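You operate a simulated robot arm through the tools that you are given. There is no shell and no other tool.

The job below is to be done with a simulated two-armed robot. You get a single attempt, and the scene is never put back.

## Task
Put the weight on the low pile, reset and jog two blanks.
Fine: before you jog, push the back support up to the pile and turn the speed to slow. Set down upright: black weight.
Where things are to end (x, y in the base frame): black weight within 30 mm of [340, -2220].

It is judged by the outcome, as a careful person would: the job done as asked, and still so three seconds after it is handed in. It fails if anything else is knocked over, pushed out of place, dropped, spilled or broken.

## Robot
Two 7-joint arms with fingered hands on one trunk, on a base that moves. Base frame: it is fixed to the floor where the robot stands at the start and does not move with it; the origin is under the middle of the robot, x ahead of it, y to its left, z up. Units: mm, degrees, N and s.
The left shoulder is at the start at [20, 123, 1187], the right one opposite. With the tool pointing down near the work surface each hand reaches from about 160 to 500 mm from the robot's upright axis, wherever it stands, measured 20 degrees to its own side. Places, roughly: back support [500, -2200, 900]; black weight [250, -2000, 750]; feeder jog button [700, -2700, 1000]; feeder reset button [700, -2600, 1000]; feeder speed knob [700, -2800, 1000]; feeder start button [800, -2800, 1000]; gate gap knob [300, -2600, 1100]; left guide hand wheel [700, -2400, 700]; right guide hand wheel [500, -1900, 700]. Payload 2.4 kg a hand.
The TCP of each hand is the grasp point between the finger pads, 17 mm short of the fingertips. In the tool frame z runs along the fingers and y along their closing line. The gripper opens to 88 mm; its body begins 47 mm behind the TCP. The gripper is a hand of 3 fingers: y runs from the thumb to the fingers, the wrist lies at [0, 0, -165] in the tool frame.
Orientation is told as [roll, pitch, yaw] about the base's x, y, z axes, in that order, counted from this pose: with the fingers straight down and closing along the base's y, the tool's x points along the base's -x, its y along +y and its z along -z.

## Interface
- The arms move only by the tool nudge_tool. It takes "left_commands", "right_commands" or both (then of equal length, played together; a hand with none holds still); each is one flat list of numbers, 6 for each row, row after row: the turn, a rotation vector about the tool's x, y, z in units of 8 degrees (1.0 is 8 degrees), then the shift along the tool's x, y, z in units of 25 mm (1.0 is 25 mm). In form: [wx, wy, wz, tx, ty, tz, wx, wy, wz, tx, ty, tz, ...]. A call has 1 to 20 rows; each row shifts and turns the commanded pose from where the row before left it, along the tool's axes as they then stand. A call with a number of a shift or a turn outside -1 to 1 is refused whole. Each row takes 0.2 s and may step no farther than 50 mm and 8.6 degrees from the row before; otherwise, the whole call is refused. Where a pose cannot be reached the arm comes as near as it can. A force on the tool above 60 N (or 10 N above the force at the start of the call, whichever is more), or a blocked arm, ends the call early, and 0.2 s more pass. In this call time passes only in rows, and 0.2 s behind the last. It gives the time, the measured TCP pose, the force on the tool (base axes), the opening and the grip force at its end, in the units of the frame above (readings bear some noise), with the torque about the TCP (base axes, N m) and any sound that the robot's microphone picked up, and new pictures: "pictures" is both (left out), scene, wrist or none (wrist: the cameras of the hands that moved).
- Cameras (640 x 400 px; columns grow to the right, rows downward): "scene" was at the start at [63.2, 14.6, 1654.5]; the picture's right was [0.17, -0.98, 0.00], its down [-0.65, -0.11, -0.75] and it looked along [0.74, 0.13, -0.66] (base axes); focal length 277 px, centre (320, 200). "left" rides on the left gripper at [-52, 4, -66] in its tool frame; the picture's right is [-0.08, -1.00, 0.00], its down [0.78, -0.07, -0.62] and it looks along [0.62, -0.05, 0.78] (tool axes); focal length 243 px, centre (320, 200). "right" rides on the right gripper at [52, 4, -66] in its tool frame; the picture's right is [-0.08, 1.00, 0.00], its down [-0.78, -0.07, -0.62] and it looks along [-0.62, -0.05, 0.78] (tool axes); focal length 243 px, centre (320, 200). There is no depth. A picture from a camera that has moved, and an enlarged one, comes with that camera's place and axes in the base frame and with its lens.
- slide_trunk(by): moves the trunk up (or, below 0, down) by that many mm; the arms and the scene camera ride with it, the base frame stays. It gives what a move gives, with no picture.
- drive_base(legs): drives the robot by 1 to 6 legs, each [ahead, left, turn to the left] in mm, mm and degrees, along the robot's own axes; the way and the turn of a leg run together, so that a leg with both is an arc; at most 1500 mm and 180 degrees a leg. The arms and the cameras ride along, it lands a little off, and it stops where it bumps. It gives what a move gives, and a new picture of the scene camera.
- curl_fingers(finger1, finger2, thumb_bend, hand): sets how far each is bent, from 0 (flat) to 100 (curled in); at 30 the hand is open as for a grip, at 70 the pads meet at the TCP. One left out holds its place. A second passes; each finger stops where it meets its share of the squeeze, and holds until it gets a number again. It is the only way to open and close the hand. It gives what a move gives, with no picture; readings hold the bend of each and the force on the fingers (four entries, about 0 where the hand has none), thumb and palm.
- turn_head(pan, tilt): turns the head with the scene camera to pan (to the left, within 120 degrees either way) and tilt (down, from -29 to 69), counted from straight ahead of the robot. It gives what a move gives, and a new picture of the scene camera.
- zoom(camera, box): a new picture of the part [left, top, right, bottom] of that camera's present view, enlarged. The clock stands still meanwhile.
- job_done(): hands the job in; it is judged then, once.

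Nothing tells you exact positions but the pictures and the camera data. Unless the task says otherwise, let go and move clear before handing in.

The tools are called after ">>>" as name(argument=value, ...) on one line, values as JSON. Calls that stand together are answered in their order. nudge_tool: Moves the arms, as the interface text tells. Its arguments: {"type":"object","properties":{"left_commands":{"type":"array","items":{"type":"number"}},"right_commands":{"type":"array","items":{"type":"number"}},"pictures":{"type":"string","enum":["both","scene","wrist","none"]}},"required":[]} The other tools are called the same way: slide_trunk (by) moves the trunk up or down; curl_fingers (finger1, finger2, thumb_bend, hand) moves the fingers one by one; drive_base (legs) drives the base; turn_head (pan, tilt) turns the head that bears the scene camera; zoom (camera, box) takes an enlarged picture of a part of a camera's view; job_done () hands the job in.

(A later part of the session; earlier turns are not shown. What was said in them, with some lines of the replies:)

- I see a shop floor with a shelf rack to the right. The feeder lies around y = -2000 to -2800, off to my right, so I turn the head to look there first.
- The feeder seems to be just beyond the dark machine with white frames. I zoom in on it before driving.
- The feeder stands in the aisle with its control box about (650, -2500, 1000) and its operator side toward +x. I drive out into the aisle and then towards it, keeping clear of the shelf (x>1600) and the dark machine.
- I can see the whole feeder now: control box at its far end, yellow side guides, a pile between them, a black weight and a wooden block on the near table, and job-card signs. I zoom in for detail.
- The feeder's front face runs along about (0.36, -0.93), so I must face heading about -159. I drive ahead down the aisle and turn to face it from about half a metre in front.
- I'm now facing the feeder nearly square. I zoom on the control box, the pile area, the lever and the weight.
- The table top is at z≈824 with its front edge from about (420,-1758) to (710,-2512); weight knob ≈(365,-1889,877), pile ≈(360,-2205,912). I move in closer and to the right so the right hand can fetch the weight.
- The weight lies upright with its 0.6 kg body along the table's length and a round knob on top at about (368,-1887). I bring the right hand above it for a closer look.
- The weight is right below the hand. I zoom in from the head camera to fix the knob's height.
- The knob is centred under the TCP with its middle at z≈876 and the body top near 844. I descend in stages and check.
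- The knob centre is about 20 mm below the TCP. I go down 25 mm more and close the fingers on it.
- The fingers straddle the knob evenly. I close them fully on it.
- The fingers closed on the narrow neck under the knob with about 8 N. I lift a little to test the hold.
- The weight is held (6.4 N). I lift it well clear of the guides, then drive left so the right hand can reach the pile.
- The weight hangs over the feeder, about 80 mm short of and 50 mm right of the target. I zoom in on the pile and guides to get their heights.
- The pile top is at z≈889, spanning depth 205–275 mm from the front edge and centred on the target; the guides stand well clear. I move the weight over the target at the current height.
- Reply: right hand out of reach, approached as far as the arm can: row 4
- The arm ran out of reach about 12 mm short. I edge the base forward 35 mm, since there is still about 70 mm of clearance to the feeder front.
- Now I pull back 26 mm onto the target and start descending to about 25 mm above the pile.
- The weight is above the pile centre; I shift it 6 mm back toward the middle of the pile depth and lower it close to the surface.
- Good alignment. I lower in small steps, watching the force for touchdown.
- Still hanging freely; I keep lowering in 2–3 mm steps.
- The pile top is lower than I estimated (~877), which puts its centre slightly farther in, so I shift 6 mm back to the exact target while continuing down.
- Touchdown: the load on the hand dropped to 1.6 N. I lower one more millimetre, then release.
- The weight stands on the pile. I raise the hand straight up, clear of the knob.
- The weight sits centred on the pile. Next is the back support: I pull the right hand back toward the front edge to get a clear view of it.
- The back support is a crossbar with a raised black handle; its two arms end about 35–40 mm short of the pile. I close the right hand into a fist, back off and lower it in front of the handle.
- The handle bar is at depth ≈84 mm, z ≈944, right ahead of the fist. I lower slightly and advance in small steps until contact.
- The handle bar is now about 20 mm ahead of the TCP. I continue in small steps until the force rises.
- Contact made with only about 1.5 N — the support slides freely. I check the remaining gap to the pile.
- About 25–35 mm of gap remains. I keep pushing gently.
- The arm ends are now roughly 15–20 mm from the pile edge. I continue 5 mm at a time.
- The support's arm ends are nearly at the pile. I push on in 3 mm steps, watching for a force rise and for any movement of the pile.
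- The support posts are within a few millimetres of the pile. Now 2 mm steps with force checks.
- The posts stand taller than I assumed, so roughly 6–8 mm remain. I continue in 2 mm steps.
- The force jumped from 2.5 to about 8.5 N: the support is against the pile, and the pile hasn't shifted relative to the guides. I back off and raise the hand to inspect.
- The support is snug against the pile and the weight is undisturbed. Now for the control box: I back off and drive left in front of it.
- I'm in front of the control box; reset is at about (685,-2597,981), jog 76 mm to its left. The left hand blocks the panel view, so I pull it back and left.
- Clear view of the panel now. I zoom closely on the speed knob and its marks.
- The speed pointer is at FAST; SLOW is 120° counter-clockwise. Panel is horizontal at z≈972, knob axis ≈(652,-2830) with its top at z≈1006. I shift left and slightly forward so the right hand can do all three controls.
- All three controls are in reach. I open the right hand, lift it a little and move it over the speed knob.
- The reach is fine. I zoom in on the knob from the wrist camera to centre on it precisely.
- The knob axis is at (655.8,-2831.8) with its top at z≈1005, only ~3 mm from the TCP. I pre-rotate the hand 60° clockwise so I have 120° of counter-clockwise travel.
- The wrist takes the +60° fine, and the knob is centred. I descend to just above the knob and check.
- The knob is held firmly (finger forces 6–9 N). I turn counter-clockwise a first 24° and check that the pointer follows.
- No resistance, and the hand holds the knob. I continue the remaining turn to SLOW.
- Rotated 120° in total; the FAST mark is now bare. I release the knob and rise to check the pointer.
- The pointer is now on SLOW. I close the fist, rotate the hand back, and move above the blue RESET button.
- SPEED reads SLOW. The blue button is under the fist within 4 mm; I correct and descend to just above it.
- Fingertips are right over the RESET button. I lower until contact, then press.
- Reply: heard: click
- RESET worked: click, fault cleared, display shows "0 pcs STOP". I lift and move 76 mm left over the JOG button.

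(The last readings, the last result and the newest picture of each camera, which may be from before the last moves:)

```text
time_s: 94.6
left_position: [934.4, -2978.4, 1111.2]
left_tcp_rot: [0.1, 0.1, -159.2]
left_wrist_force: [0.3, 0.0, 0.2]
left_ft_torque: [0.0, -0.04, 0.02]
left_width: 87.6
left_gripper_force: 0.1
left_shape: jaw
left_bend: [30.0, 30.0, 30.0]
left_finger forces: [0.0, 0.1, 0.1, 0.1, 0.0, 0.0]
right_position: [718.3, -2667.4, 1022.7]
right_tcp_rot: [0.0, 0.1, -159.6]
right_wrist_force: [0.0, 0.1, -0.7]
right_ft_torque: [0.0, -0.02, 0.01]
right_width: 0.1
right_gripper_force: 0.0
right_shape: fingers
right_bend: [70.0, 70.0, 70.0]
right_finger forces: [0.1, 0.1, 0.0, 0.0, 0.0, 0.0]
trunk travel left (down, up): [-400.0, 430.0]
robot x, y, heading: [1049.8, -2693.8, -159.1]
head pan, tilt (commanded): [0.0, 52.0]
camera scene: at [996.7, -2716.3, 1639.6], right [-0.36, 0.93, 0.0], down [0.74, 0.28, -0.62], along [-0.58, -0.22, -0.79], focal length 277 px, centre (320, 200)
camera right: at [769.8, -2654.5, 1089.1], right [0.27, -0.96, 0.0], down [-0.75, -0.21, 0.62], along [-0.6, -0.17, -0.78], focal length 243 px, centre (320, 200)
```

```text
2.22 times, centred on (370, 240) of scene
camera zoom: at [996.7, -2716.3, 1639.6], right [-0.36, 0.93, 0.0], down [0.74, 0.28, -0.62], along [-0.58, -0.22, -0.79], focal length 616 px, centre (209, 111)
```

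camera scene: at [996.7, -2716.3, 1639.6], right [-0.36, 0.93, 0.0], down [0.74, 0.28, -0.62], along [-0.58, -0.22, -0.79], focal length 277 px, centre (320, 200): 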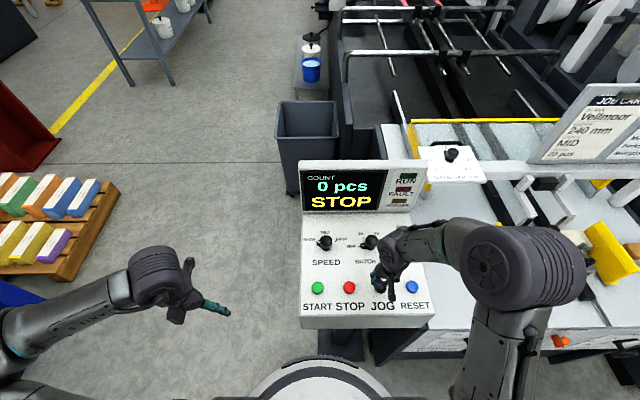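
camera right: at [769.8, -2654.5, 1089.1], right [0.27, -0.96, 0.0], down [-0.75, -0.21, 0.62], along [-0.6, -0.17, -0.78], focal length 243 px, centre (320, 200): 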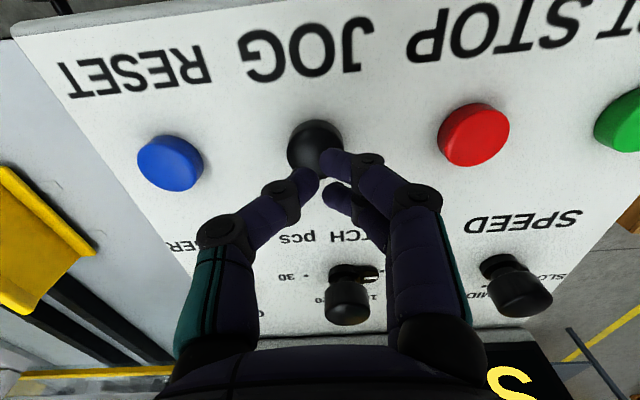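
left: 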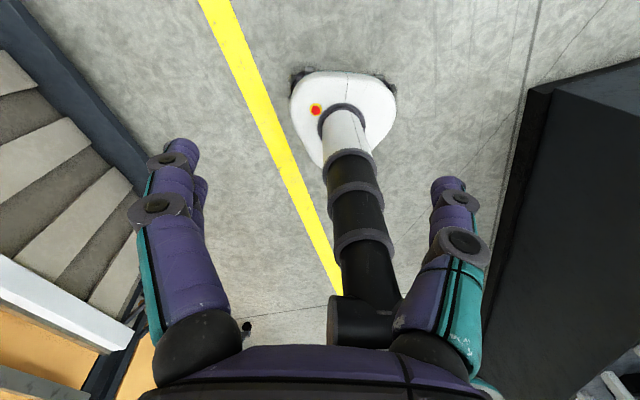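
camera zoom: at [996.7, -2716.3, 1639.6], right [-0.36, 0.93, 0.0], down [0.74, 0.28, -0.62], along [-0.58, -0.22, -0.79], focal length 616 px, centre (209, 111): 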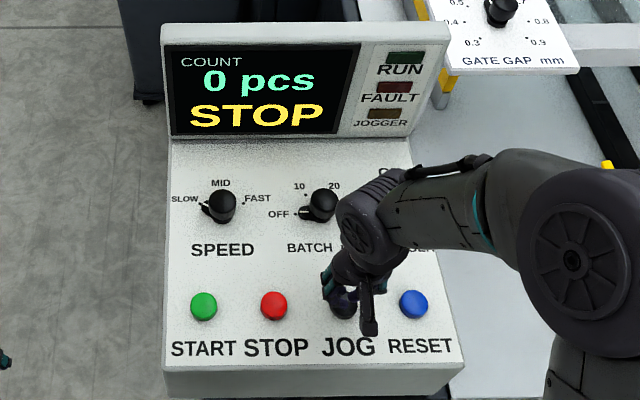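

JOG is under the fingertips. I make one short press — down to contact and straight back up — then check the counter.

>>> nudge_tool(right_commands=[0, 0, 0, 0, -0.09, 0.45, 0, 0, 0, 0, 0, 0.43, 0, 0, 0, 0, 0, 0.16, 0, 0, 0, 0, 0, -0.16, 0, 0, 0, 0, 0, -0.4, 0, 0, 0, 0, 0, -0.4], pictures="both")

>>> zoom(camera="scene", box=[290, 150, 450, 330])

```text
time_s: 96.0
left_position: [933.4, -2978.0, 1111.5]
left_tcp_rot: [-0.1, 0.0, -159.2]
left_wrist_force: [0.9, 0.1, 0.0]
left_ft_torque: [0.0, -0.03, -0.03]
left_width: 87.9
left_gripper_force: 0.1
left_shape: jaw
left_bend: [30.0, 30.0, 30.0]
left_finger forces: [0.0, 0.0, 0.0, 0.0, 0.1, 0.0]
right_position: [715.1, -2663.6, 1020.9]
right_tcp_rot: [-0.1, 0.0, -159.5]
right_wrist_force: [-0.2, 0.2, -0.1]
right_ft_torque: [-0.02, -0.01, -0.02]
right_width: 0.0
right_gripper_force: 0.1
right_shape: fingers
right_bend: [70.0, 70.0, 70.0]
right_finger forces: [0.1, 0.1, 0.0, 0.1, 0.0, 0.1]
trunk travel left (down, up): [-400.0, 430.0]
robot x, y, heading: [1047.7, -2695.9, -159.0]
head pan, tilt (commanded): [0.0, 52.0]
heard: click
camera scene: at [996.6, -2715.9, 1639.6], right [-0.36, 0.93, 0.0], down [0.74, 0.28, -0.62], along [-0.58, -0.22, -0.79], focal length 277 px, centre (320, 200)
camera right: at [766.9, -2651.9, 1087.4], right [0.27, -0.96, 0.0], down [-0.75, -0.21, 0.62], along [-0.6, -0.17, -0.78], focal length 243 px, centre (320, 200)
```

scene: 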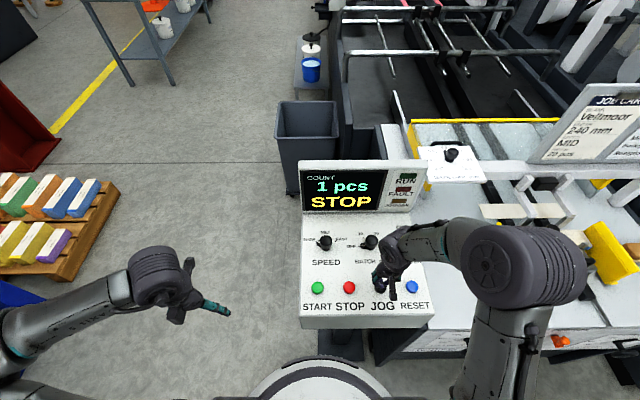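
right: 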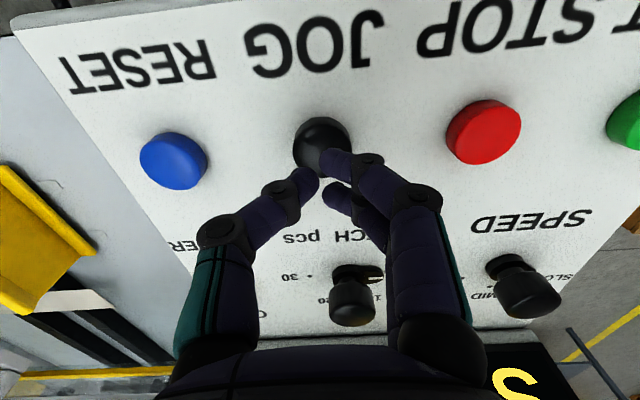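

```text
2.22 times, centred on (370, 240) of scene
camera zoom: at [996.6, -2715.9, 1639.6], right [-0.36, 0.93, 0.0], down [0.74, 0.28, -0.62], along [-0.58, -0.22, -0.79], focal length 616 px, centre (209, 111)
```

zoom: 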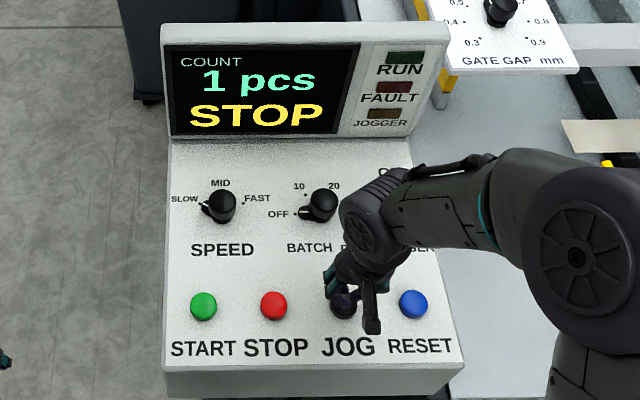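

One click, count 1, and a blank has come out. I wait a moment for it to travel before the second press.

>>> nudge_tool(right_commands=[0, 0, 0, 0, 0, 0, 0, 0, 0, 0, 0, 0, 0, 0, 0, 0, 0, 0, 0, 0, 0, 0, 0, 0, 0, 0, 0, 0, 0, 0, 0, 0, 0, 0, 0, 0, 0, 0, 0, 0, 0, 0, 0, 0, 0, 0, 0, 0], pictures="scene")

>>> zoom(camera="scene", box=[400, 100, 640, 260])

```text
time_s: 97.8
left_position: [933.2, -2978.0, 1111.8]
left_tcp_rot: [0.0, 0.1, -159.3]
left_wrist_force: [-0.2, 0.1, -0.4]
left_ft_torque: [0.0, 0.02, 0.0]
left_width: 88.2
left_gripper_force: 0.2
left_shape: jaw
left_bend: [30.0, 30.0, 30.0]
left_finger forces: [0.0, 0.0, 0.0, 0.0, 0.1, 0.0]
right_position: [715.1, -2665.0, 1022.0]
right_tcp_rot: [0.0, 0.0, -159.5]
right_wrist_force: [0.5, 0.0, -0.1]
right_ft_torque: [-0.01, -0.01, 0.01]
right_width: 0.2
right_gripper_force: 0.1
right_shape: fingers
right_bend: [70.0, 70.0, 70.0]
right_finger forces: [0.1, 0.1, 0.1, 0.0, 0.0, 0.0]
trunk travel left (down, up): [-400.0, 430.0]
robot x, y, heading: [1048.8, -2697.2, -159.1]
head pan, tilt (commanded): [0.0, 52.0]
camera scene: at [996.5, -2715.9, 1639.6], right [-0.36, 0.93, 0.0], down [0.74, 0.28, -0.62], along [-0.58, -0.22, -0.79], focal length 277 px, centre (320, 200)
```

scene: 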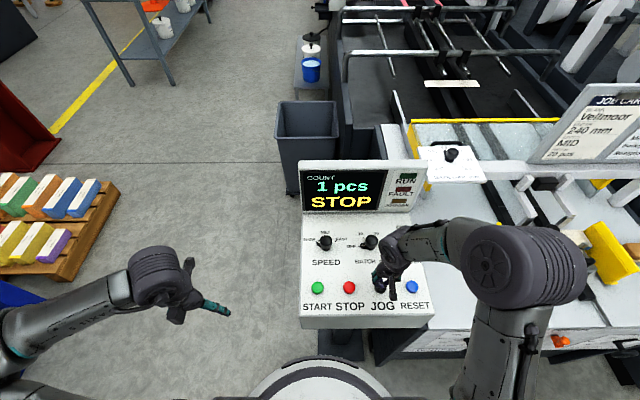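

```text
2.50 times, centred on (520, 180) of scene
camera zoom: at [996.5, -2715.9, 1639.6], right [-0.36, 0.93, 0.0], down [0.74, 0.28, -0.62], along [-0.58, -0.22, -0.79], focal length 693 px, centre (-180, 250)
```

zoom: 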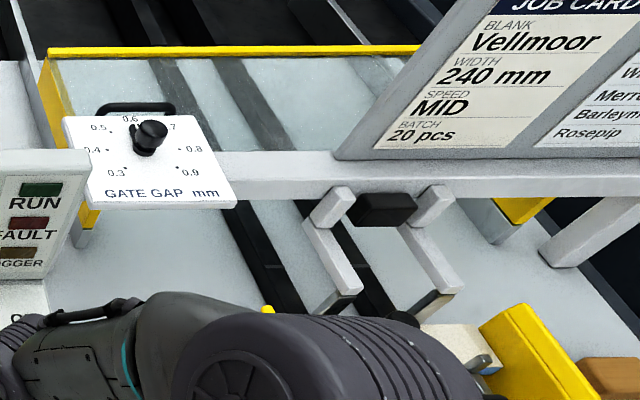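

The first blank went out to the conveyor. Now the second single press.

>>> nudge_tool(right_commands=[0, 0, 0, 0.05, 0, 0.42, 0, 0, 0, 0, 0, 0.4, 0, 0, 0, 0, 0, 0.15, 0, 0, 0, 0, 0, -0.15, 0, 0, 0, 0, 0, -0.4, 0, 0, 0, 0, 0, -0.6], pictures="scene")

>>> zoom(camera="scene", box=[290, 150, 450, 330])

```text
time_s: 99.2
left_position: [933.8, -2977.5, 1111.7]
left_tcp_rot: [0.0, -0.1, -159.2]
left_wrist_force: [-0.2, 0.8, -0.1]
left_ft_torque: [-0.04, -0.03, -0.01]
left_width: 88.1
left_gripper_force: 0.1
left_shape: jaw
left_bend: [30.0, 30.0, 30.0]
left_finger forces: [0.0, 0.0, 0.0, 0.0, 0.0, 0.1]
right_position: [715.8, -2664.3, 1024.0]
right_tcp_rot: [0.0, 0.1, -159.6]
right_wrist_force: [0.7, -0.2, 0.5]
right_ft_torque: [-0.02, -0.01, 0.02]
right_width: 0.2
right_gripper_force: 0.0
right_shape: fingers
right_bend: [70.0, 70.0, 70.0]
right_finger forces: [0.0, 0.0, 0.1, 0.1, 0.0, 0.0]
trunk travel left (down, up): [-400.0, 430.0]
robot x, y, heading: [1050.4, -2697.8, -159.0]
head pan, tilt (commanded): [0.0, 52.0]
heard: click
camera scene: at [996.7, -2715.8, 1639.6], right [-0.36, 0.93, 0.0], down [0.74, 0.28, -0.62], along [-0.58, -0.22, -0.79], focal length 277 px, centre (320, 200)
```

scene: 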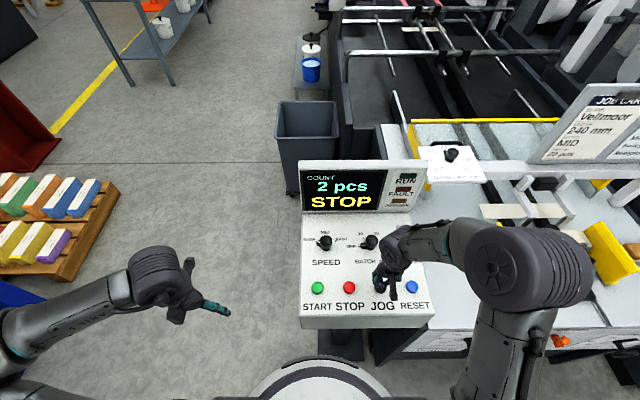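

```text
2.22 times, centred on (370, 240) of scene
camera zoom: at [996.7, -2715.8, 1639.6], right [-0.36, 0.93, 0.0], down [0.74, 0.28, -0.62], along [-0.58, -0.22, -0.79], focal length 616 px, centre (209, 111)
```

zoom: 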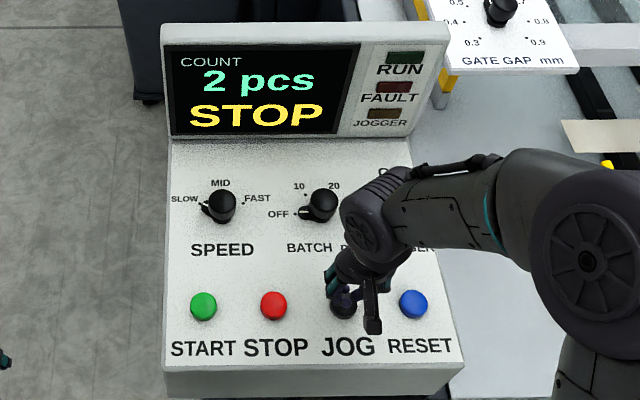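

Count is 2 pcs, no fault. I lift the hand clear, back the robot away and check the weight and support.

>>> nudge_tool(right_commands=[0, 0, 0, 0, 0, -1, 0, 0, 0, 0, 0, -1, 0, 0, 0, 0, 0, -1, 0, 0, 0, 0, 0, -1], pictures="none")

>>> drive_base(legs=[[-200, 0, 0]])

>>> turn_head(pan=-32, tilt=38)

>>> zoom(camera="scene", box=[200, 120, 440, 270])

```text
time_s: 100.2
left_position: [933.6, -2978.4, 1110.6]
left_tcp_rot: [0.1, 0.0, -159.2]
left_wrist_force: [-0.1, 0.6, 0.2]
left_ft_torque: [0.03, 0.0, 0.01]
left_width: 87.8
left_gripper_force: 0.0
left_shape: jaw
left_bend: [30.0, 30.0, 30.0]
left_finger forces: [0.0, 0.0, 0.1, 0.1, 0.0, 0.0]
right_position: [716.6, -2663.8, 1126.0]
right_tcp_rot: [0.0, 0.0, -159.5]
right_wrist_force: [0.0, 0.9, -0.1]
right_ft_torque: [0.02, 0.01, 0.01]
right_width: 0.0
right_gripper_force: 0.0
right_shape: fingers
right_bend: [70.0, 70.0, 70.0]
right_finger forces: [0.0, 0.1, 0.0, 0.1, 0.0, 0.1]
trunk travel left (down, up): [-400.0, 430.0]
robot x, y, heading: [1045.3, -2698.2, -159.2]
head pan, tilt (commanded): [0.0, 52.0]
```

```text
time_s: 101.8
left_position: [1122.4, -2906.6, 1111.9]
left_tcp_rot: [0.1, -0.1, -159.2]
left_wrist_force: [-0.3, 0.0, -0.7]
left_ft_torque: [0.01, -0.01, 0.0]
left_width: 87.8
left_gripper_force: 0.0
left_shape: jaw
left_bend: [30.0, 30.0, 30.0]
left_finger forces: [0.0, 0.0, 0.0, 0.0, 0.0, 0.1]
right_position: [906.5, -2590.8, 1126.6]
right_tcp_rot: [-0.1, 0.0, -159.6]
right_wrist_force: [-0.5, 0.2, -0.6]
right_ft_torque: [-0.01, -0.01, 0.01]
right_width: 0.0
right_gripper_force: 0.1
right_shape: fingers
right_bend: [70.0, 70.0, 70.0]
right_finger forces: [0.1, 0.0, 0.0, 0.0, 0.0, 0.1]
trunk travel left (down, up): [-400.0, 430.0]
robot x, y, heading: [1241.1, -2623.0, -159.5]
head pan, tilt (commanded): [0.0, 52.0]
camera scene: at [1186.5, -2643.8, 1639.7], right [-0.35, 0.94, 0.0], down [0.74, 0.28, -0.62], along [-0.58, -0.22, -0.79], focal length 277 px, centre (320, 200)
```

scene: 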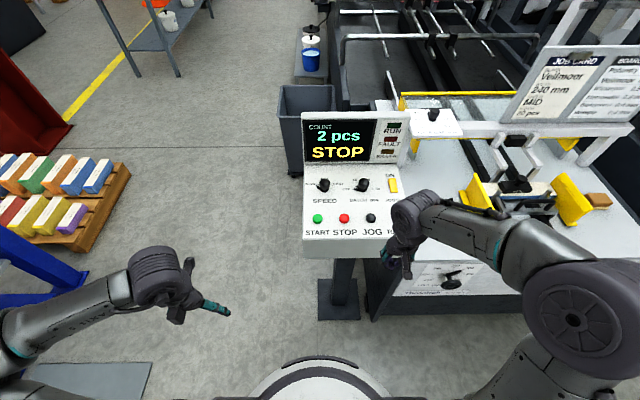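

```text
time_s: 102.8
left_position: [1121.8, -2906.8, 1110.6]
left_tcp_rot: [0.1, 0.0, -159.3]
left_wrist_force: [0.0, -0.6, 0.1]
left_ft_torque: [0.0, 0.04, 0.0]
left_width: 87.8
left_gripper_force: 0.1
left_shape: jaw
left_bend: [30.0, 30.0, 30.0]
left_finger forces: [0.0, 0.0, 0.0, 0.0, 0.1, 0.1]
right_position: [904.0, -2592.4, 1126.5]
right_tcp_rot: [0.0, 0.0, -159.6]
right_wrist_force: [-0.1, 0.4, 0.0]
right_ft_torque: [-0.03, -0.03, -0.01]
right_width: 0.2
right_gripper_force: 0.2
right_shape: fingers
right_bend: [70.0, 70.0, 70.0]
right_finger forces: [0.1, 0.1, 0.1, 0.0, 0.1, 0.1]
trunk travel left (down, up): [-400.0, 430.0]
robot x, y, heading: [1238.5, -2625.7, -159.7]
head pan, tilt (commanded): [-32.0, 38.0]
camera scene: at [1170.6, -2601.0, 1659.4], right [0.2, 0.98, 0.0], down [0.6, -0.12, -0.79], along [-0.77, 0.15, -0.62], focal length 277 px, centre (320, 200)
```

scene: 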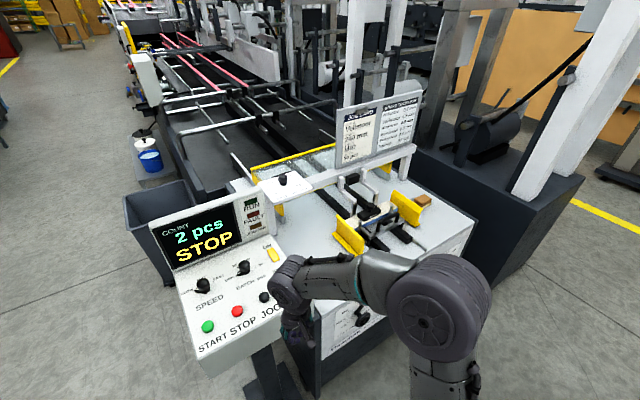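

```text
2.67 times, centred on (320, 195) of scene
camera zoom: at [1170.6, -2601.0, 1659.4], right [0.2, 0.98, 0.0], down [0.6, -0.12, -0.79], along [-0.77, 0.15, -0.62], focal length 739 px, centre (320, 213)
```

zoom: 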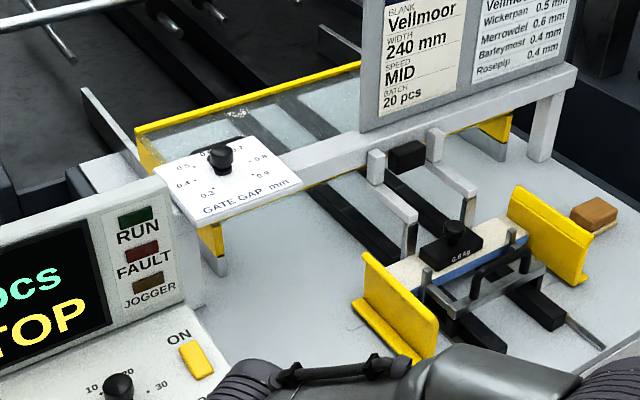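

>>> zoom(camera="scene", box=[325, 180, 435, 260])

>>> zoom(camera="scene", box=[140, 0, 340, 125])

>>> zoom(camera="scene", box=[180, 250, 300, 350])

```text
5.00 times, centred on (380, 220) of scene
camera zoom: at [1170.6, -2601.0, 1659.4], right [0.2, 0.98, 0.0], down [0.6, -0.12, -0.79], along [-0.77, 0.15, -0.62], focal length 1386 px, centre (20, 100)
```

zoom: 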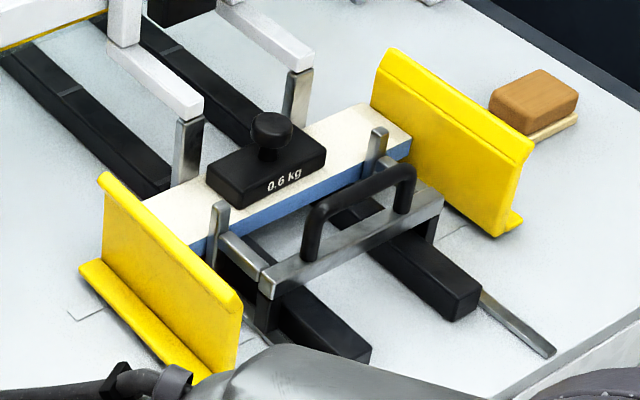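

```text
3.20 times, centred on (240, 62) of scene
camera zoom: at [1170.6, -2601.0, 1659.4], right [0.2, 0.98, 0.0], down [0.6, -0.12, -0.79], along [-0.77, 0.15, -0.62], focal length 887 px, centre (576, 640)
```

zoom: 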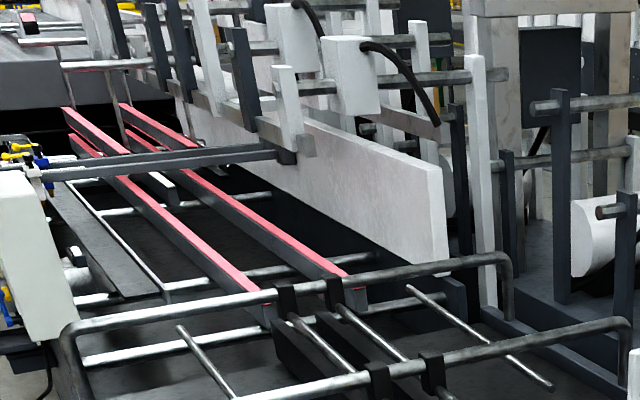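

```text
4.00 times, centred on (240, 300) of scene
camera zoom: at [1170.6, -2601.0, 1659.4], right [0.2, 0.98, 0.0], down [0.6, -0.12, -0.79], along [-0.77, 0.15, -0.62], focal length 1108 px, centre (640, -200)
```

zoom: 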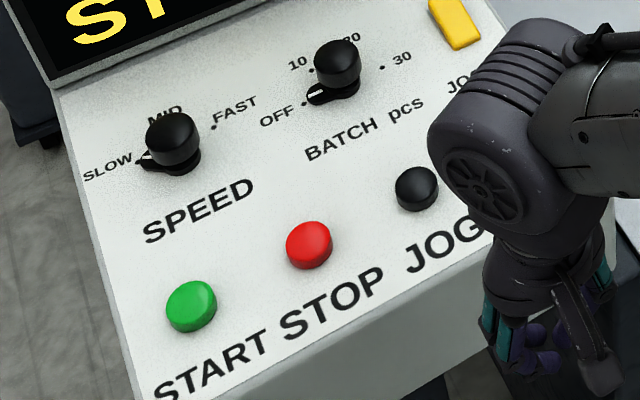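

>>> zoom(camera="scene", box=[355, 210, 385, 240])

>>> zoom(camera="scene", box=[385, 195, 415, 225])

```text
13.33 times, centred on (370, 225) of scene
camera zoom: at [1170.6, -2601.0, 1659.4], right [0.2, 0.98, 0.0], down [0.6, -0.12, -0.79], along [-0.77, 0.15, -0.62], focal length 3695 px, centre (-347, -133)
```

zoom: 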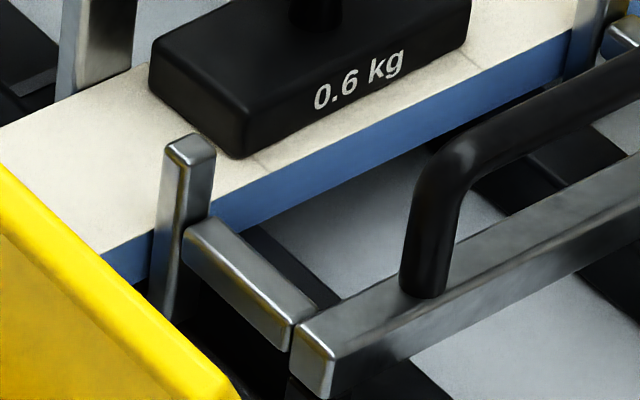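

```text
13.33 times, centred on (400, 210) of scene
camera zoom: at [1170.6, -2601.0, 1659.4], right [0.2, 0.98, 0.0], down [0.6, -0.12, -0.79], along [-0.77, 0.15, -0.62], focal length 3695 px, centre (-747, 67)
```

zoom: 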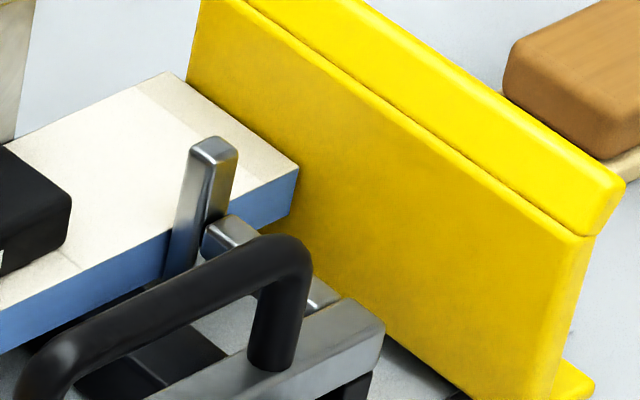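

Everything checks out:
- The 0.6 kg weight stands upright on the pile at about (341, -2221).
- The back support's posts are against the pile.
- Speed points to SLOW.
- The fault is cleared and the display shows 2 pcs after two jog presses.

Both hands are clear, so I hand the job in.

>>> job_done()

```text
The job is handed in.
```

The job is done and handed in; I have had no verdict back yet.

- **Weight:** the black 0.6 kg weight stands upright on the low pile. I released it at about (341, -2221), roughly 1–2 mm from the target. It was still upright after the two jogs.
- **Back support:** I pushed it in until the push force jumped to about 8.5 N, meaning it had met the pile. The pile did not move. I left the FREE/LOCK lever on FREE, where I found it.
- **Speed:** I turned the knob from FAST to SLOW. The job card says MID, but I followed your instruction.
- **Reset and jog:** one press of RESET cleared the NO FEED fault and set the count to 0. Two single JOG presses then brought the count to 2 pcs, with no new fault.

The blanks in the pile are labelled Pellandry 280 mm, while the job card calls for Vellmoor 240 mm. I did not change anything for that, or touch the gate gap or side guides.
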